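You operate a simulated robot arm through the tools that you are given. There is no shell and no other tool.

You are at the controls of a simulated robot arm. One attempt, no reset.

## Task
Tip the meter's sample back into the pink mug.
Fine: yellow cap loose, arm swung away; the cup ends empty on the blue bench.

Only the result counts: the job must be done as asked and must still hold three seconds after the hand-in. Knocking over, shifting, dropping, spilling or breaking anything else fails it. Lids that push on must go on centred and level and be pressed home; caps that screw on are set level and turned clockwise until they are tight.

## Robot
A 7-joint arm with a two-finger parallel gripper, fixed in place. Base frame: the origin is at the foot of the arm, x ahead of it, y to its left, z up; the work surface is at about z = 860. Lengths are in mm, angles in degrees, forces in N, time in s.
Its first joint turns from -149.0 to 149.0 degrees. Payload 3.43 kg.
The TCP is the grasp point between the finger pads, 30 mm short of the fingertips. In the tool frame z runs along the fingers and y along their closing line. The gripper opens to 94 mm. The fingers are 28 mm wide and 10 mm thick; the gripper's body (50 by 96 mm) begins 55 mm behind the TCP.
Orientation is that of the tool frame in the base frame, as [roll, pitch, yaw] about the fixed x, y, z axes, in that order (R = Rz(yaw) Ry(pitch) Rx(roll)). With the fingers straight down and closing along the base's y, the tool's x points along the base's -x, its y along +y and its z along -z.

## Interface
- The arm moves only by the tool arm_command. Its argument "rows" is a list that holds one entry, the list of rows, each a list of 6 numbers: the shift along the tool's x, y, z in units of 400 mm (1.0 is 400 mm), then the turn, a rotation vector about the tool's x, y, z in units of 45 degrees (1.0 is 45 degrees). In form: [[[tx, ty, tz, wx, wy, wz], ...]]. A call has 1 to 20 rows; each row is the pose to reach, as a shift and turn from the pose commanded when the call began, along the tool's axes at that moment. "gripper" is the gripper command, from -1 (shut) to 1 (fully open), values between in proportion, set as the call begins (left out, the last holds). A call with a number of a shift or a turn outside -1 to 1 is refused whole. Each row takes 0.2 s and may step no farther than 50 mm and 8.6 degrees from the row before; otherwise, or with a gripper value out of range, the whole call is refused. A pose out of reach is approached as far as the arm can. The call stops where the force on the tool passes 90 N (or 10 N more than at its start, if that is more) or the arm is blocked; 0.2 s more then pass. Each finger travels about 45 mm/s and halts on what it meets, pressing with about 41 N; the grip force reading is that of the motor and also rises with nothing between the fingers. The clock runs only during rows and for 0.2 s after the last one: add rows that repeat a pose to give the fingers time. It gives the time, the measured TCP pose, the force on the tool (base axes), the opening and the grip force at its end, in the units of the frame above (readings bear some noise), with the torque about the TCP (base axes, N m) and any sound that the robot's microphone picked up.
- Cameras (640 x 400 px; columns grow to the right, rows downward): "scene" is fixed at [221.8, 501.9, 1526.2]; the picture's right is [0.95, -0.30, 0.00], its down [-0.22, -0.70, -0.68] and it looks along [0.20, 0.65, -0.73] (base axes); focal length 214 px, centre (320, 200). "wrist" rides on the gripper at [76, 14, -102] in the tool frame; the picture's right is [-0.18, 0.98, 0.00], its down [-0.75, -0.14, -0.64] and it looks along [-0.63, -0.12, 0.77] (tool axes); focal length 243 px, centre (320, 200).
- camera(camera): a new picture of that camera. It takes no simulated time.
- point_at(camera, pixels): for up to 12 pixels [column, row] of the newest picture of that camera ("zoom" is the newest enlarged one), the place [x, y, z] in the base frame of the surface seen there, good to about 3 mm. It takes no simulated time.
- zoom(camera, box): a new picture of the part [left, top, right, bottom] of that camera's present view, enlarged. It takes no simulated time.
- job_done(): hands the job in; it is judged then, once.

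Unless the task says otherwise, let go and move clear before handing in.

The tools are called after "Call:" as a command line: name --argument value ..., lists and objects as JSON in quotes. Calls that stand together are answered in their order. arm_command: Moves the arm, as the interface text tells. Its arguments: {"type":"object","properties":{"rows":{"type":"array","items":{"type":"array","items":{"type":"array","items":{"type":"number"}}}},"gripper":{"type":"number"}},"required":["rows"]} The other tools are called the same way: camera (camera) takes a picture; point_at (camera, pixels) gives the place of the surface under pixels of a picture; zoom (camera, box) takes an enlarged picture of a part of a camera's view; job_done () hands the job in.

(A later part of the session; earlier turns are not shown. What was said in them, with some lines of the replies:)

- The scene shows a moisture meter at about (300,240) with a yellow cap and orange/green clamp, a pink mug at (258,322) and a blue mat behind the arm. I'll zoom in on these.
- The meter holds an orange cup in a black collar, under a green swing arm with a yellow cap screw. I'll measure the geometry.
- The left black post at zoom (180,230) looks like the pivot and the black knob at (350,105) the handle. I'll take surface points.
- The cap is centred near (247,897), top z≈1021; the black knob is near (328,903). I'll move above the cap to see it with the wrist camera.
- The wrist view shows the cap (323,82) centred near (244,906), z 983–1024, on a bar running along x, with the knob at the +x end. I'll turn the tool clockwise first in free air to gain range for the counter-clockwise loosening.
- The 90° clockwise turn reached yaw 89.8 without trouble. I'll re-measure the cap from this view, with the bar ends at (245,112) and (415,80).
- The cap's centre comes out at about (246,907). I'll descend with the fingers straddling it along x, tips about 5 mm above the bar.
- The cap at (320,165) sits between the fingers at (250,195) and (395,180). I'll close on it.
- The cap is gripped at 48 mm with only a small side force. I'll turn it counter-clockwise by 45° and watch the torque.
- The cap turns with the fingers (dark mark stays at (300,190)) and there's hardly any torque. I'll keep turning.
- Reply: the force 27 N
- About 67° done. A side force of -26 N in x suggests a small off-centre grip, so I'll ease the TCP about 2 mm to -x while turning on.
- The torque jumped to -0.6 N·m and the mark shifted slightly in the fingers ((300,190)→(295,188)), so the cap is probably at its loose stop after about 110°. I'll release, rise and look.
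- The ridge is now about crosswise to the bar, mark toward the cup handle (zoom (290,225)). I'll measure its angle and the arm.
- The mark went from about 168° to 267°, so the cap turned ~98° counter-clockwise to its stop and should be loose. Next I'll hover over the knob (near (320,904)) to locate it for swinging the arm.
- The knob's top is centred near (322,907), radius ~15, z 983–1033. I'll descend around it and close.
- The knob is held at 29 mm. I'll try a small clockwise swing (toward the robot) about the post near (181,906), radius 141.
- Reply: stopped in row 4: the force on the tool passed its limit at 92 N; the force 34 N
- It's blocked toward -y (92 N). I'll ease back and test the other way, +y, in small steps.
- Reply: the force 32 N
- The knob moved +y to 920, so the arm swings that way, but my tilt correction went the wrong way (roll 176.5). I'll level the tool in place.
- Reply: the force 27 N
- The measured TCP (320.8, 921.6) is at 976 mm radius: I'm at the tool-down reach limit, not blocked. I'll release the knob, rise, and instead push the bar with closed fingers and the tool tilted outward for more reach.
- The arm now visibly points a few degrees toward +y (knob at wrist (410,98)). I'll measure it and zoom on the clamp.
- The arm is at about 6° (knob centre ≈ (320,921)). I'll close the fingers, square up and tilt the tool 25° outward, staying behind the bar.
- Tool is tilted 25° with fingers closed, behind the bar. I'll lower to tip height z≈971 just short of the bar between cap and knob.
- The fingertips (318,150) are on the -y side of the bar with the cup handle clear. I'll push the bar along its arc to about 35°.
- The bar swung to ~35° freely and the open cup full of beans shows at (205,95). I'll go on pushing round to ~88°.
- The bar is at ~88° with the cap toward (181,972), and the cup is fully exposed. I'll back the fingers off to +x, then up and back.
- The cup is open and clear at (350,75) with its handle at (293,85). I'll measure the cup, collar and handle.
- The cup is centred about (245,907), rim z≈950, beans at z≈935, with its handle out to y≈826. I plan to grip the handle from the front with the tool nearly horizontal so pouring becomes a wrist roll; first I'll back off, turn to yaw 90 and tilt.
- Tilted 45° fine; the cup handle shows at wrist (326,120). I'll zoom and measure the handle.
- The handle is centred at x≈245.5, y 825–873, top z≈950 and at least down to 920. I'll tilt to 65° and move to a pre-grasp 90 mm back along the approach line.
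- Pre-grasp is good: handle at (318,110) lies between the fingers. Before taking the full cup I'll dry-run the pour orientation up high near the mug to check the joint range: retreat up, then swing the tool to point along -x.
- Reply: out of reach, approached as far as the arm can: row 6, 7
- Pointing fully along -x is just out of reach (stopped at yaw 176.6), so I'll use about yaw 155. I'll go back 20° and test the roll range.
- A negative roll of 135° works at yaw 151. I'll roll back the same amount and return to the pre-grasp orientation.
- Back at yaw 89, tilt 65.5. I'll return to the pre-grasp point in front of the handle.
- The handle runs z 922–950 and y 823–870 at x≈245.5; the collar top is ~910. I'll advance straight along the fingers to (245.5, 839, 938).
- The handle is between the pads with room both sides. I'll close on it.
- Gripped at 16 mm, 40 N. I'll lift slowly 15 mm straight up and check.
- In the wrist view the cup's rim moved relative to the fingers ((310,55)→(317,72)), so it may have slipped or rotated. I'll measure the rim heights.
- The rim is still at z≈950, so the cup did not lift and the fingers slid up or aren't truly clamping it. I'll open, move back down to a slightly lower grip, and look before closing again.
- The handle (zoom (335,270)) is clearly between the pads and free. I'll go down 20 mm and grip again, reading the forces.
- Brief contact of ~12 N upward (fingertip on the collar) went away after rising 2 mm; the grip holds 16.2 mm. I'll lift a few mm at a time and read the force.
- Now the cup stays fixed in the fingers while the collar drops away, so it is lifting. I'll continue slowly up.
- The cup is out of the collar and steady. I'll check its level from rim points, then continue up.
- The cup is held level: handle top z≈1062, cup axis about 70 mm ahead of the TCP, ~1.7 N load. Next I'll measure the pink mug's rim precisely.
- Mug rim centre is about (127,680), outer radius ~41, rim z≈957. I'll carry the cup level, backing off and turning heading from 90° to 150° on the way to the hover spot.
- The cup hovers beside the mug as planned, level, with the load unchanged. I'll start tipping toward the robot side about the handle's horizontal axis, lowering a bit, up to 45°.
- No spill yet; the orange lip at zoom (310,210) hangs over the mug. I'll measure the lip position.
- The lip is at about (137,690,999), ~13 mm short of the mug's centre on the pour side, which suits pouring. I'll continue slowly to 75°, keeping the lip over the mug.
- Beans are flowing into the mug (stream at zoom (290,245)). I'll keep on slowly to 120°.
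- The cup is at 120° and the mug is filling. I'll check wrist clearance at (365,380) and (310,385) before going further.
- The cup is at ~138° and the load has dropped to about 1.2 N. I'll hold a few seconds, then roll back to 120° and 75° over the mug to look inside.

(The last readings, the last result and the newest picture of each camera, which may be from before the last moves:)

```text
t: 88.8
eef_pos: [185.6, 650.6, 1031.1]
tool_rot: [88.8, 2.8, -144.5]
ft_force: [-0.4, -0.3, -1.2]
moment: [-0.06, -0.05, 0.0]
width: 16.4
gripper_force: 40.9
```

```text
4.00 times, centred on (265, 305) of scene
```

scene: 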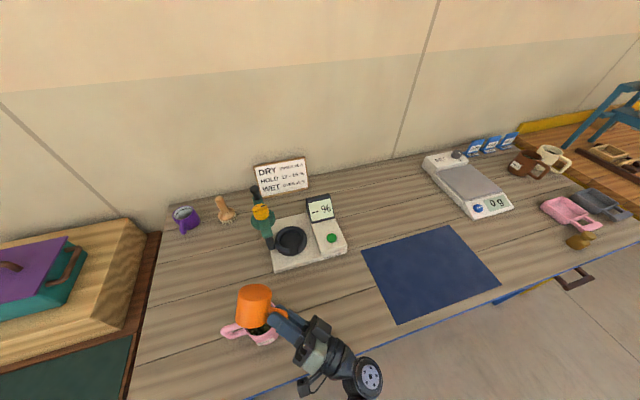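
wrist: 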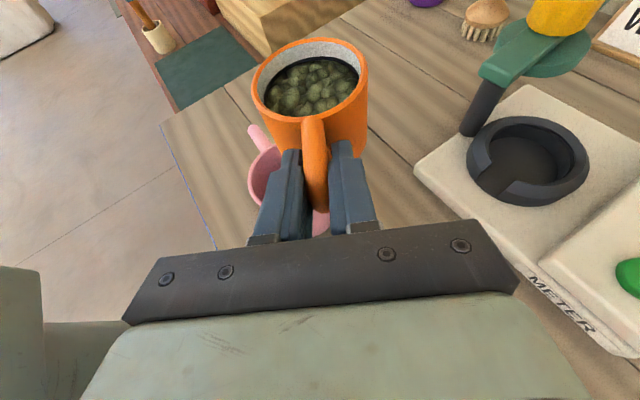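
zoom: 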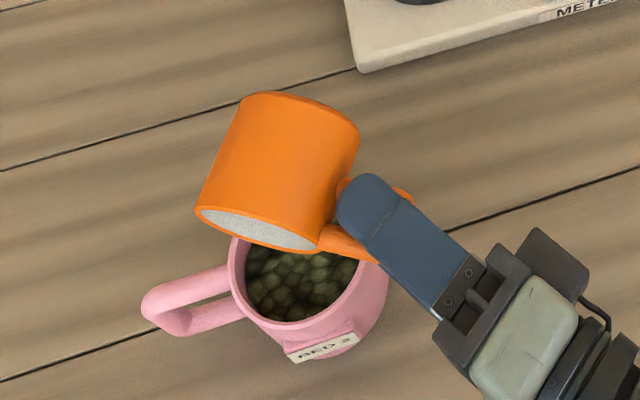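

The cup at ~93° looks white inside with nothing at the lip. I'll roll back another 45° while rising slightly and look in.

Call:
arm_command --rows '[[[0, 0.006, 0, 0.046, 0, 0.101], [0, 0.012, 0, 0.092, 0, 0.202], [0, 0.018, 0, 0.138, 0, 0.303], [0, 0.024, 0, 0.184, 0, 0.404], [0, 0.03, 0, 0.231, 0, 0.506], [0, 0.036, 0, 0.277, 0, 0.607], [0, 0.042, 0, 0.323, 0, 0.708], [0, 0.048, 0, 0.369, 0, 0.809], [0, 0.054, 0, 0.415, 0, 0.91], [0, 0.054, 0, 0.415, 0, 0.91]]]'

Call:
zoom --camera "scene" --box '[210, 255, 320, 355]'

```text
t: 91.0
eef_pos: [185.1, 647.5, 1052.2]
tool_rot: [110.4, -37.6, -151.5]
ft_force: [0.4, 0.8, -0.8]
moment: [-0.03, -0.08, 0.0]
width: 16.4
gripper_force: 41.3
```

```text
4.00 times, centred on (265, 305) of scene
```

zoom: 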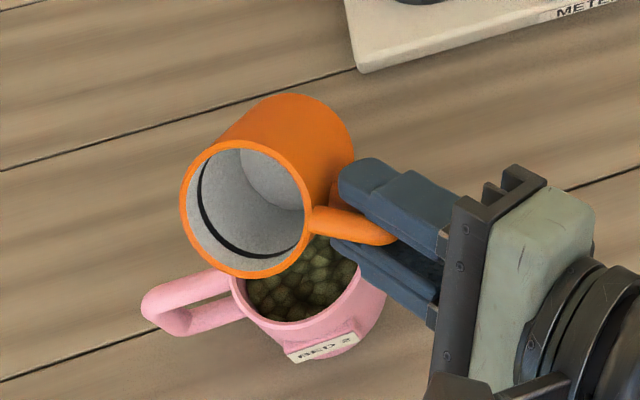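

The cup is empty (white inside at zoom (250,205)) and the beans are in the pink mug. I'll roll upright and rise.

Call:
arm_command --rows '[[[0.005, 0.006, -0.002, 0.044, 0, 0.097], [0.01, 0.012, -0.004, 0.089, 0, 0.194], [0.015, 0.018, -0.006, 0.133, 0, 0.291], [0.02, 0.024, -0.008, 0.177, 0, 0.388], [0.025, 0.03, -0.0105, 0.222, 0, 0.485], [0.03, 0.036, -0.0125, 0.266, 0, 0.582], [0.034, 0.042, -0.015, 0.31, 0, 0.679], [0.038, 0.047, -0.017, 0.354, 0, 0.776], [0.042, 0.052, -0.019, 0.4, 0, 0.873], [0.046, 0.056, -0.021, 0.443, 0, 0.97], [0.046, 0.056, -0.021, 0.443, 0, 0.97]]]'

Call:
camera --camera "wrist"

Call:
camera --camera "scene"

```text
t: 93.4
eef_pos: [185.0, 647.7, 1082.9]
tool_rot: [-179.9, -65.4, 150.0]
ft_force: [1.0, -0.8, -0.8]
moment: [-0.04, -0.08, 0.02]
width: 16.4
gripper_force: 40.7
```

```text
taken
```

wrist: 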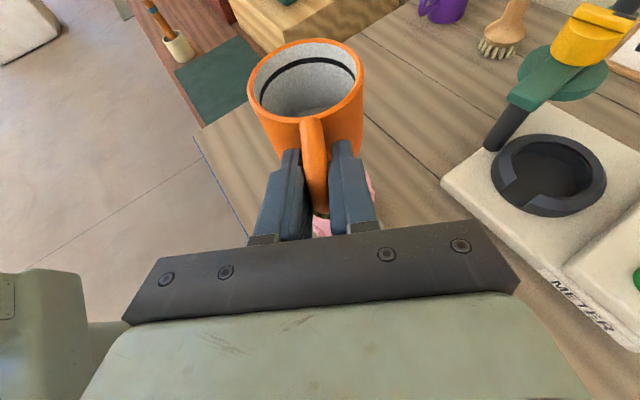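

```text
taken
```

scene: 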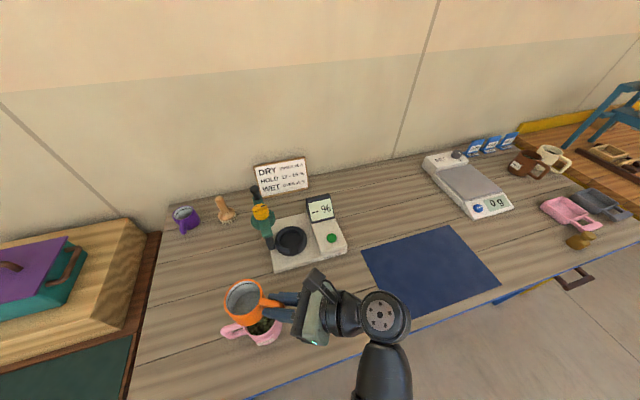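

The cup is upright and empty. I'll carry it to the clear wooden area in front of the meter, turning back to heading 90.

Call:
arm_command --rows '[[[-0.0056, 0.0154, -0.0122, -0.076, 0, 0.0346], [-0.0112, 0.0308, -0.0245, -0.152, 0, 0.069], [-0.0169, 0.046, -0.0367, -0.228, 0, 0.104], [-0.0225, 0.0615, -0.049, -0.303, 0, 0.138], [-0.028, 0.077, -0.061, -0.379, 0, 0.173], [-0.0337, 0.092, -0.0735, -0.455, 0, 0.208], [-0.0394, 0.1076, -0.0857, -0.531, 0, 0.242], [-0.045, 0.123, -0.098, -0.607, 0, 0.277], [-0.045, 0.123, -0.098, -0.607, 0, 0.277]]]'

Call:
arm_command --rows '[[[-0.0017, 0.0204, -0.0037, -0.076, 0, 0.0346], [-0.0035, 0.0407, -0.0075, -0.152, 0, 0.069], [-0.0052, 0.061, -0.011, -0.228, 0, 0.104], [-0.007, 0.0815, -0.015, -0.303, 0, 0.138], [-0.0087, 0.102, -0.0187, -0.379, 0, 0.173], [-0.0105, 0.122, -0.0225, -0.455, 0, 0.208], [-0.0122, 0.1426, -0.026, -0.531, 0, 0.242], [-0.014, 0.163, -0.03, -0.607, 0, 0.277], [-0.014, 0.163, -0.03, -0.607, 0, 0.277]]]'

Call:
camera --camera "wrist"

Call:
camera --camera "scene"

```text
t: 95.4
eef_pos: [246.6, 669.7, 1083.1]
tool_rot: [179.9, -65.5, 120.0]
ft_force: [-0.6, 0.2, -0.5]
moment: [-0.06, -0.03, 0.03]
width: 16.5
gripper_force: 41.4
```

```text
t: 97.4
eef_pos: [308.8, 689.8, 1083.2]
tool_rot: [179.9, -65.4, 89.8]
ft_force: [0.3, 0.0, -0.9]
moment: [-0.06, 0.01, 0.0]
width: 16.4
gripper_force: 41.2
```

```text
taken
```

wrist: 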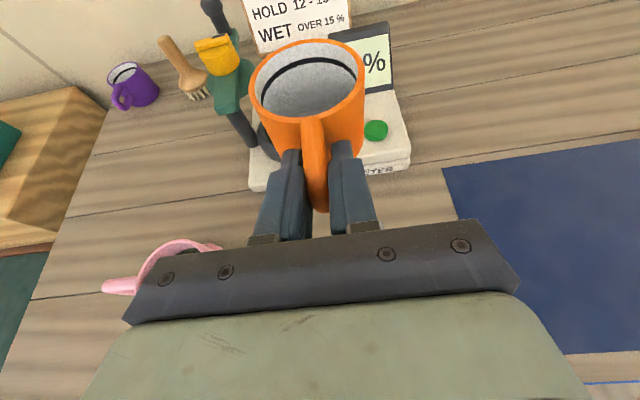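

```text
taken
```

scene: 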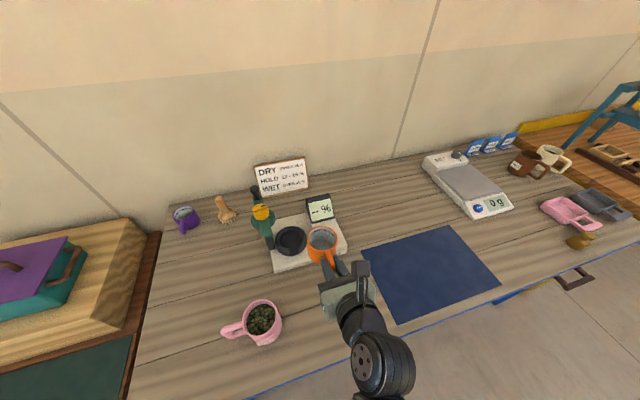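

The mug holds the beans at (262,318) and nothing is spilled. I'll check the cup's level before lowering.

Call:
point_at --camera "wrist" --pixels '[[310, 41], [252, 90], [363, 85], [290, 120], [335, 120], [270, 55], [350, 52], [314, 150], [318, 180], [318, 205]]'

Call:
point_at --camera "scene" --pixels '[[310, 290], [330, 285], [300, 330], [320, 330], [290, 300], [260, 320], [240, 330]]'

```text
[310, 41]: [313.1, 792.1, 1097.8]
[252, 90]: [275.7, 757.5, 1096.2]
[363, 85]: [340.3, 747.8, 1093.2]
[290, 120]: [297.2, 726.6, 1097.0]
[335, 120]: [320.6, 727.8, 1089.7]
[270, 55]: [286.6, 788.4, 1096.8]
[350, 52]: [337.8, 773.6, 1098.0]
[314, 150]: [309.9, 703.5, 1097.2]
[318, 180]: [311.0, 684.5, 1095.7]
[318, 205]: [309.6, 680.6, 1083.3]
```

```text
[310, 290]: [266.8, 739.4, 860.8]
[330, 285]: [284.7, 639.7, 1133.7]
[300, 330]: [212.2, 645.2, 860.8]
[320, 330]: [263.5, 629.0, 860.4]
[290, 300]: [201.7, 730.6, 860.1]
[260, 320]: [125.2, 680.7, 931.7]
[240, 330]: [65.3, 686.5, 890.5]
```

The cup is level to about 2° (rim z 1090–1098). I'll lower to just above the bench.

Call:
arm_command --rows '[[[-0.06, 0, 0.0274, 0, 0, 0], [-0.14, 0, 0.064, 0, 0, 0], [-0.22, 0, 0.1, 0, 0, 0], [-0.29, 0, 0.132, 0, 0, 0], [-0.34, 0, 0.155, 0, 0, 0], [-0.3595, 0, 0.164, 0, 0, 0], [-0.3595, 0, 0.164, 0, 0, 0]]]'

Call:
arm_command --rows '[[[-0.0057, 0, 0.0026, 0, 0, 0], [-0.0114, 0, 0.0052, 0, 0, 0], [-0.0171, 0, 0.0078, 0, 0, 0], [-0.0228, 0, 0.0104, 0, 0, 0]]]'

Call:
camera --camera "scene"

Call:
zoom --camera "scene" --box '[260, 245, 370, 335]'

```text
t: 99.0
eef_pos: [309.9, 690.4, 925.9]
tool_rot: [180.0, -65.5, 90.0]
ft_force: [1.0, 0.4, -0.6]
moment: [-0.06, 0.01, 0.01]
width: 16.5
gripper_force: 41.2
```

```text
t: 100.0
eef_pos: [309.2, 692.3, 913.8]
tool_rot: [180.0, -65.5, 90.0]
ft_force: [-0.9, 0.3, -0.6]
moment: [-0.06, -0.03, -0.03]
width: 16.5
gripper_force: 41.1
```

```text
taken
```

scene: 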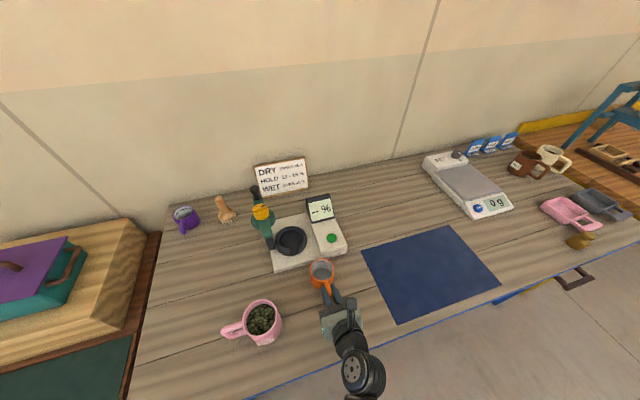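

```text
4.44 times, centred on (315, 290) of scene
```

zoom: 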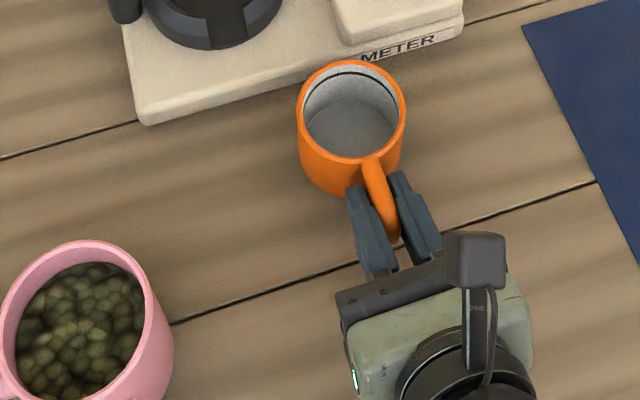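

There's no contact yet at z 913.8. I'll step down by about 1 mm at a time.

Call:
arm_command --rows '[[[-0.0023, 0, 0.001, 0, 0, 0], [-0.0046, 0, 0.0021, 0, 0, 0], [-0.0068, 0, 0.0031, 0, 0, 0]]]'

Call:
arm_command --rows '[[[-0.0023, 0, 0.001, 0, 0, 0], [-0.0046, 0, 0.0021, 0, 0, 0], [-0.0046, 0, 0.0021, 0, 0, 0]]]'

```text
t: 100.8
eef_pos: [309.6, 689.9, 912.1]
tool_rot: [180.0, -65.5, 90.0]
ft_force: [-0.2, 0.3, -1.0]
moment: [-0.07, -0.02, 0.01]
width: 16.2
gripper_force: 41.1
```

```text
t: 101.6
eef_pos: [310.5, 689.4, 909.2]
tool_rot: [-179.9, -65.5, 90.0]
ft_force: [-0.4, 0.4, 1.9]
moment: [0.04, -0.05, 0.07]
width: 16.3
gripper_force: 41.0
```

First contact shows (Fz +1.9, moment reversed). I'll go about 1.5 mm more to seat it.

Call:
arm_command --rows '[[[-0.0017, 0, 0.0008, 0, 0, 0], [-0.0034, 0, 0.0016, 0, 0, 0], [-0.0034, 0, 0.0016, 0, 0, 0]]]'

Call:
camera --camera "wrist"

Call:
point_at --camera "wrist" --pixels '[[310, 41], [252, 90], [363, 85], [290, 120], [335, 120], [270, 55], [350, 52]]'

```text
t: 102.4
eef_pos: [310.1, 690.0, 907.8]
tool_rot: [180.0, -65.8, 90.0]
ft_force: [-4.4, -2.8, 25.3]
moment: [0.94, -0.17, 0.17]
width: 16.3
gripper_force: 40.9
```

```text
taken
```

wrist: 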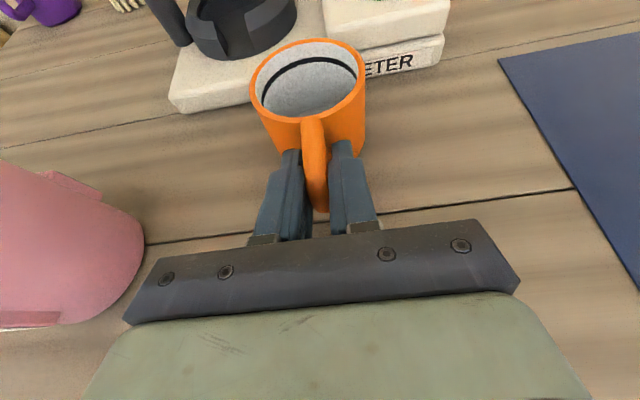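

```text
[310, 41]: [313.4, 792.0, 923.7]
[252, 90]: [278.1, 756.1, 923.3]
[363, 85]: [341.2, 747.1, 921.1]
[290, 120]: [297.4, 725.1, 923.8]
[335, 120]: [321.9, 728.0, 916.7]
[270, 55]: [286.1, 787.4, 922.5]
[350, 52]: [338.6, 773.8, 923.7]
```

Seated with 25 N; I'll ease off 1 mm, then open gently.

Call:
arm_command --rows '[[[0.0023, 0, -0.001, 0, 0, 0], [0.0023, 0, -0.001, 0, 0, 0]]]'

Call:
arm_command --rows '[[[0, 0, 0, 0, 0, 0], [0, 0, 0, 0, 0, 0], [0, 0, 0, 0, 0, 0], [0, 0, 0, 0, 0, 0], [0, 0, 0, 0, 0, 0]]]' --gripper -0.1

Call:
camera --camera "wrist"

Call:
zoom --camera "scene" --box '[260, 245, 370, 335]'

```text
t: 103.0
eef_pos: [311.2, 688.8, 909.4]
tool_rot: [-179.9, -65.5, 90.1]
ft_force: [-1.5, -1.1, 14.6]
moment: [0.54, -0.14, 0.05]
width: 16.2
gripper_force: 41.7
```

```text
t: 104.2
eef_pos: [309.9, 690.9, 907.8]
tool_rot: [-180.0, -65.5, 90.0]
ft_force: [-0.5, 0.4, 0.5]
moment: [-0.01, -0.01, -0.01]
width: 42.2
gripper_force: 0.1
```

```text
taken
```

wrist: 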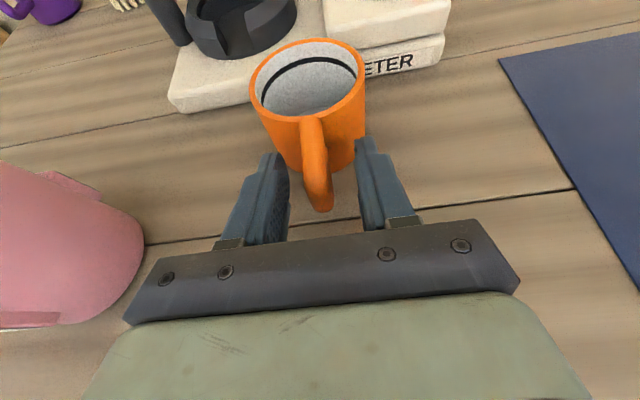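

```text
4.44 times, centred on (315, 290) of scene
```

zoom: 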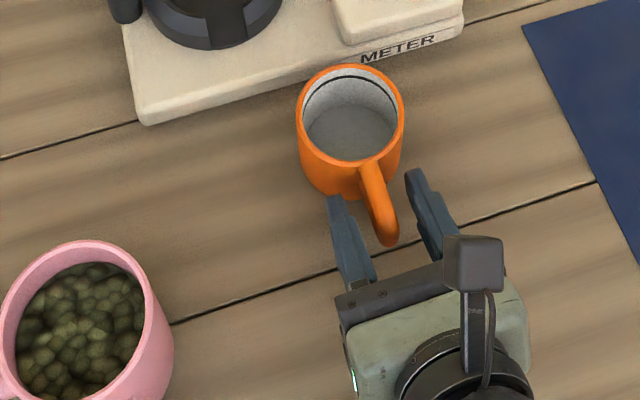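

The cup stands free on the wooden bench top. I'll back off along the fingers and then straight up.

Call:
arm_command --rows '[[[0, 0, -0.05, 0, 0, 0], [0, 0, -0.1, 0, 0, 0], [0.06, 0, -0.15, 0, 0, 0], [0.14, 0, -0.18, 0, 0, 0], [0.22, 0, -0.21, 0, 0, 0], [0.3, 0, -0.24, 0, 0, 0], [0.341, 0, -0.256, 0, 0, 0], [0.341, 0, -0.256, 0, 0, 0]]]'

Call:
camera --camera "wrist"

Call:
camera --camera "scene"

Call:
zoom --camera "scene" --box '[210, 195, 350, 355]'

```text
t: 106.0
eef_pos: [311.3, 653.1, 1076.4]
tool_rot: [180.0, -65.4, 89.9]
ft_force: [0.0, -0.8, 0.0]
moment: [-0.03, -0.02, 0.02]
width: 42.4
gripper_force: 0.1
```

```text
taken
```

wrist: 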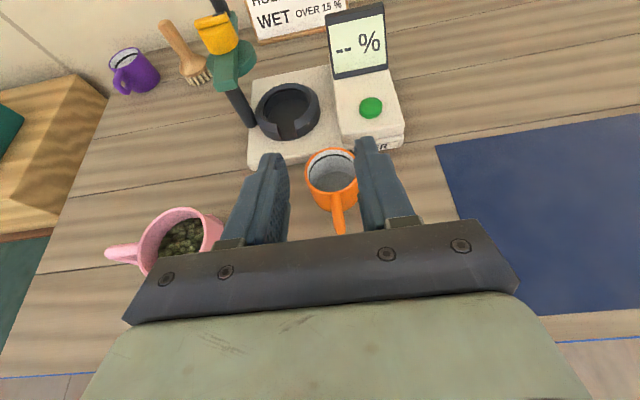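

```text
taken
```

scene: 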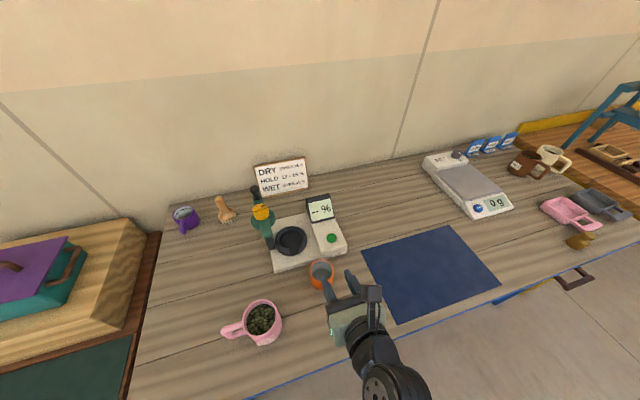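

```text
2.50 times, centred on (280, 275) of scene
```

zoom: 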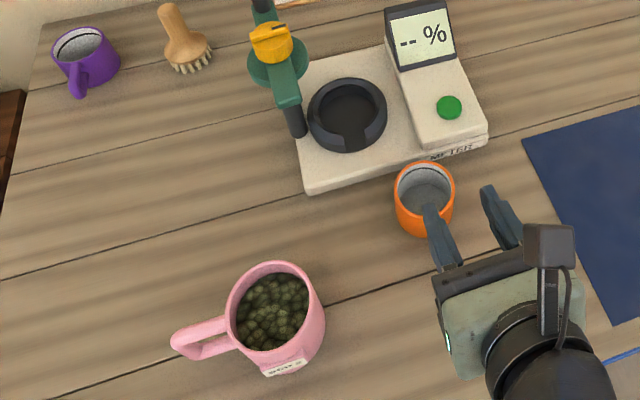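

The final pictures show the beans in the pink mug (zoom (270,310)) and the empty cup upright on the blue-edged bench (425,195). The yellow cap is loose, the clamp arm is swung away, and the gripper is clear with nothing spilled, so I'll hand in.

Call:
job_done

```text
The job is handed in.
```

The meter's sample is back in the pink mug, and I've handed the job in. In the last pictures there was no spill.

- **Cup:** it is empty and upright on the wooden top of the blue-edged bench, in front of the meter. I took "blue bench" to mean that bench, not the blue mat on it.
- **Meter:** the yellow cap is turned about 98° counter-clockwise to its loose stop. The green clamp arm is swung about 88° away from the collar.
- **Arm:** the gripper is open and clear of everything.

Before freeing the clamp I pulled it the wrong way, and the arm stopped itself at 92 N. Later a fingertip touched the meter's collar at about 13 N. The meter looked unmoved in the last pictures, but I did not re-measure its position.
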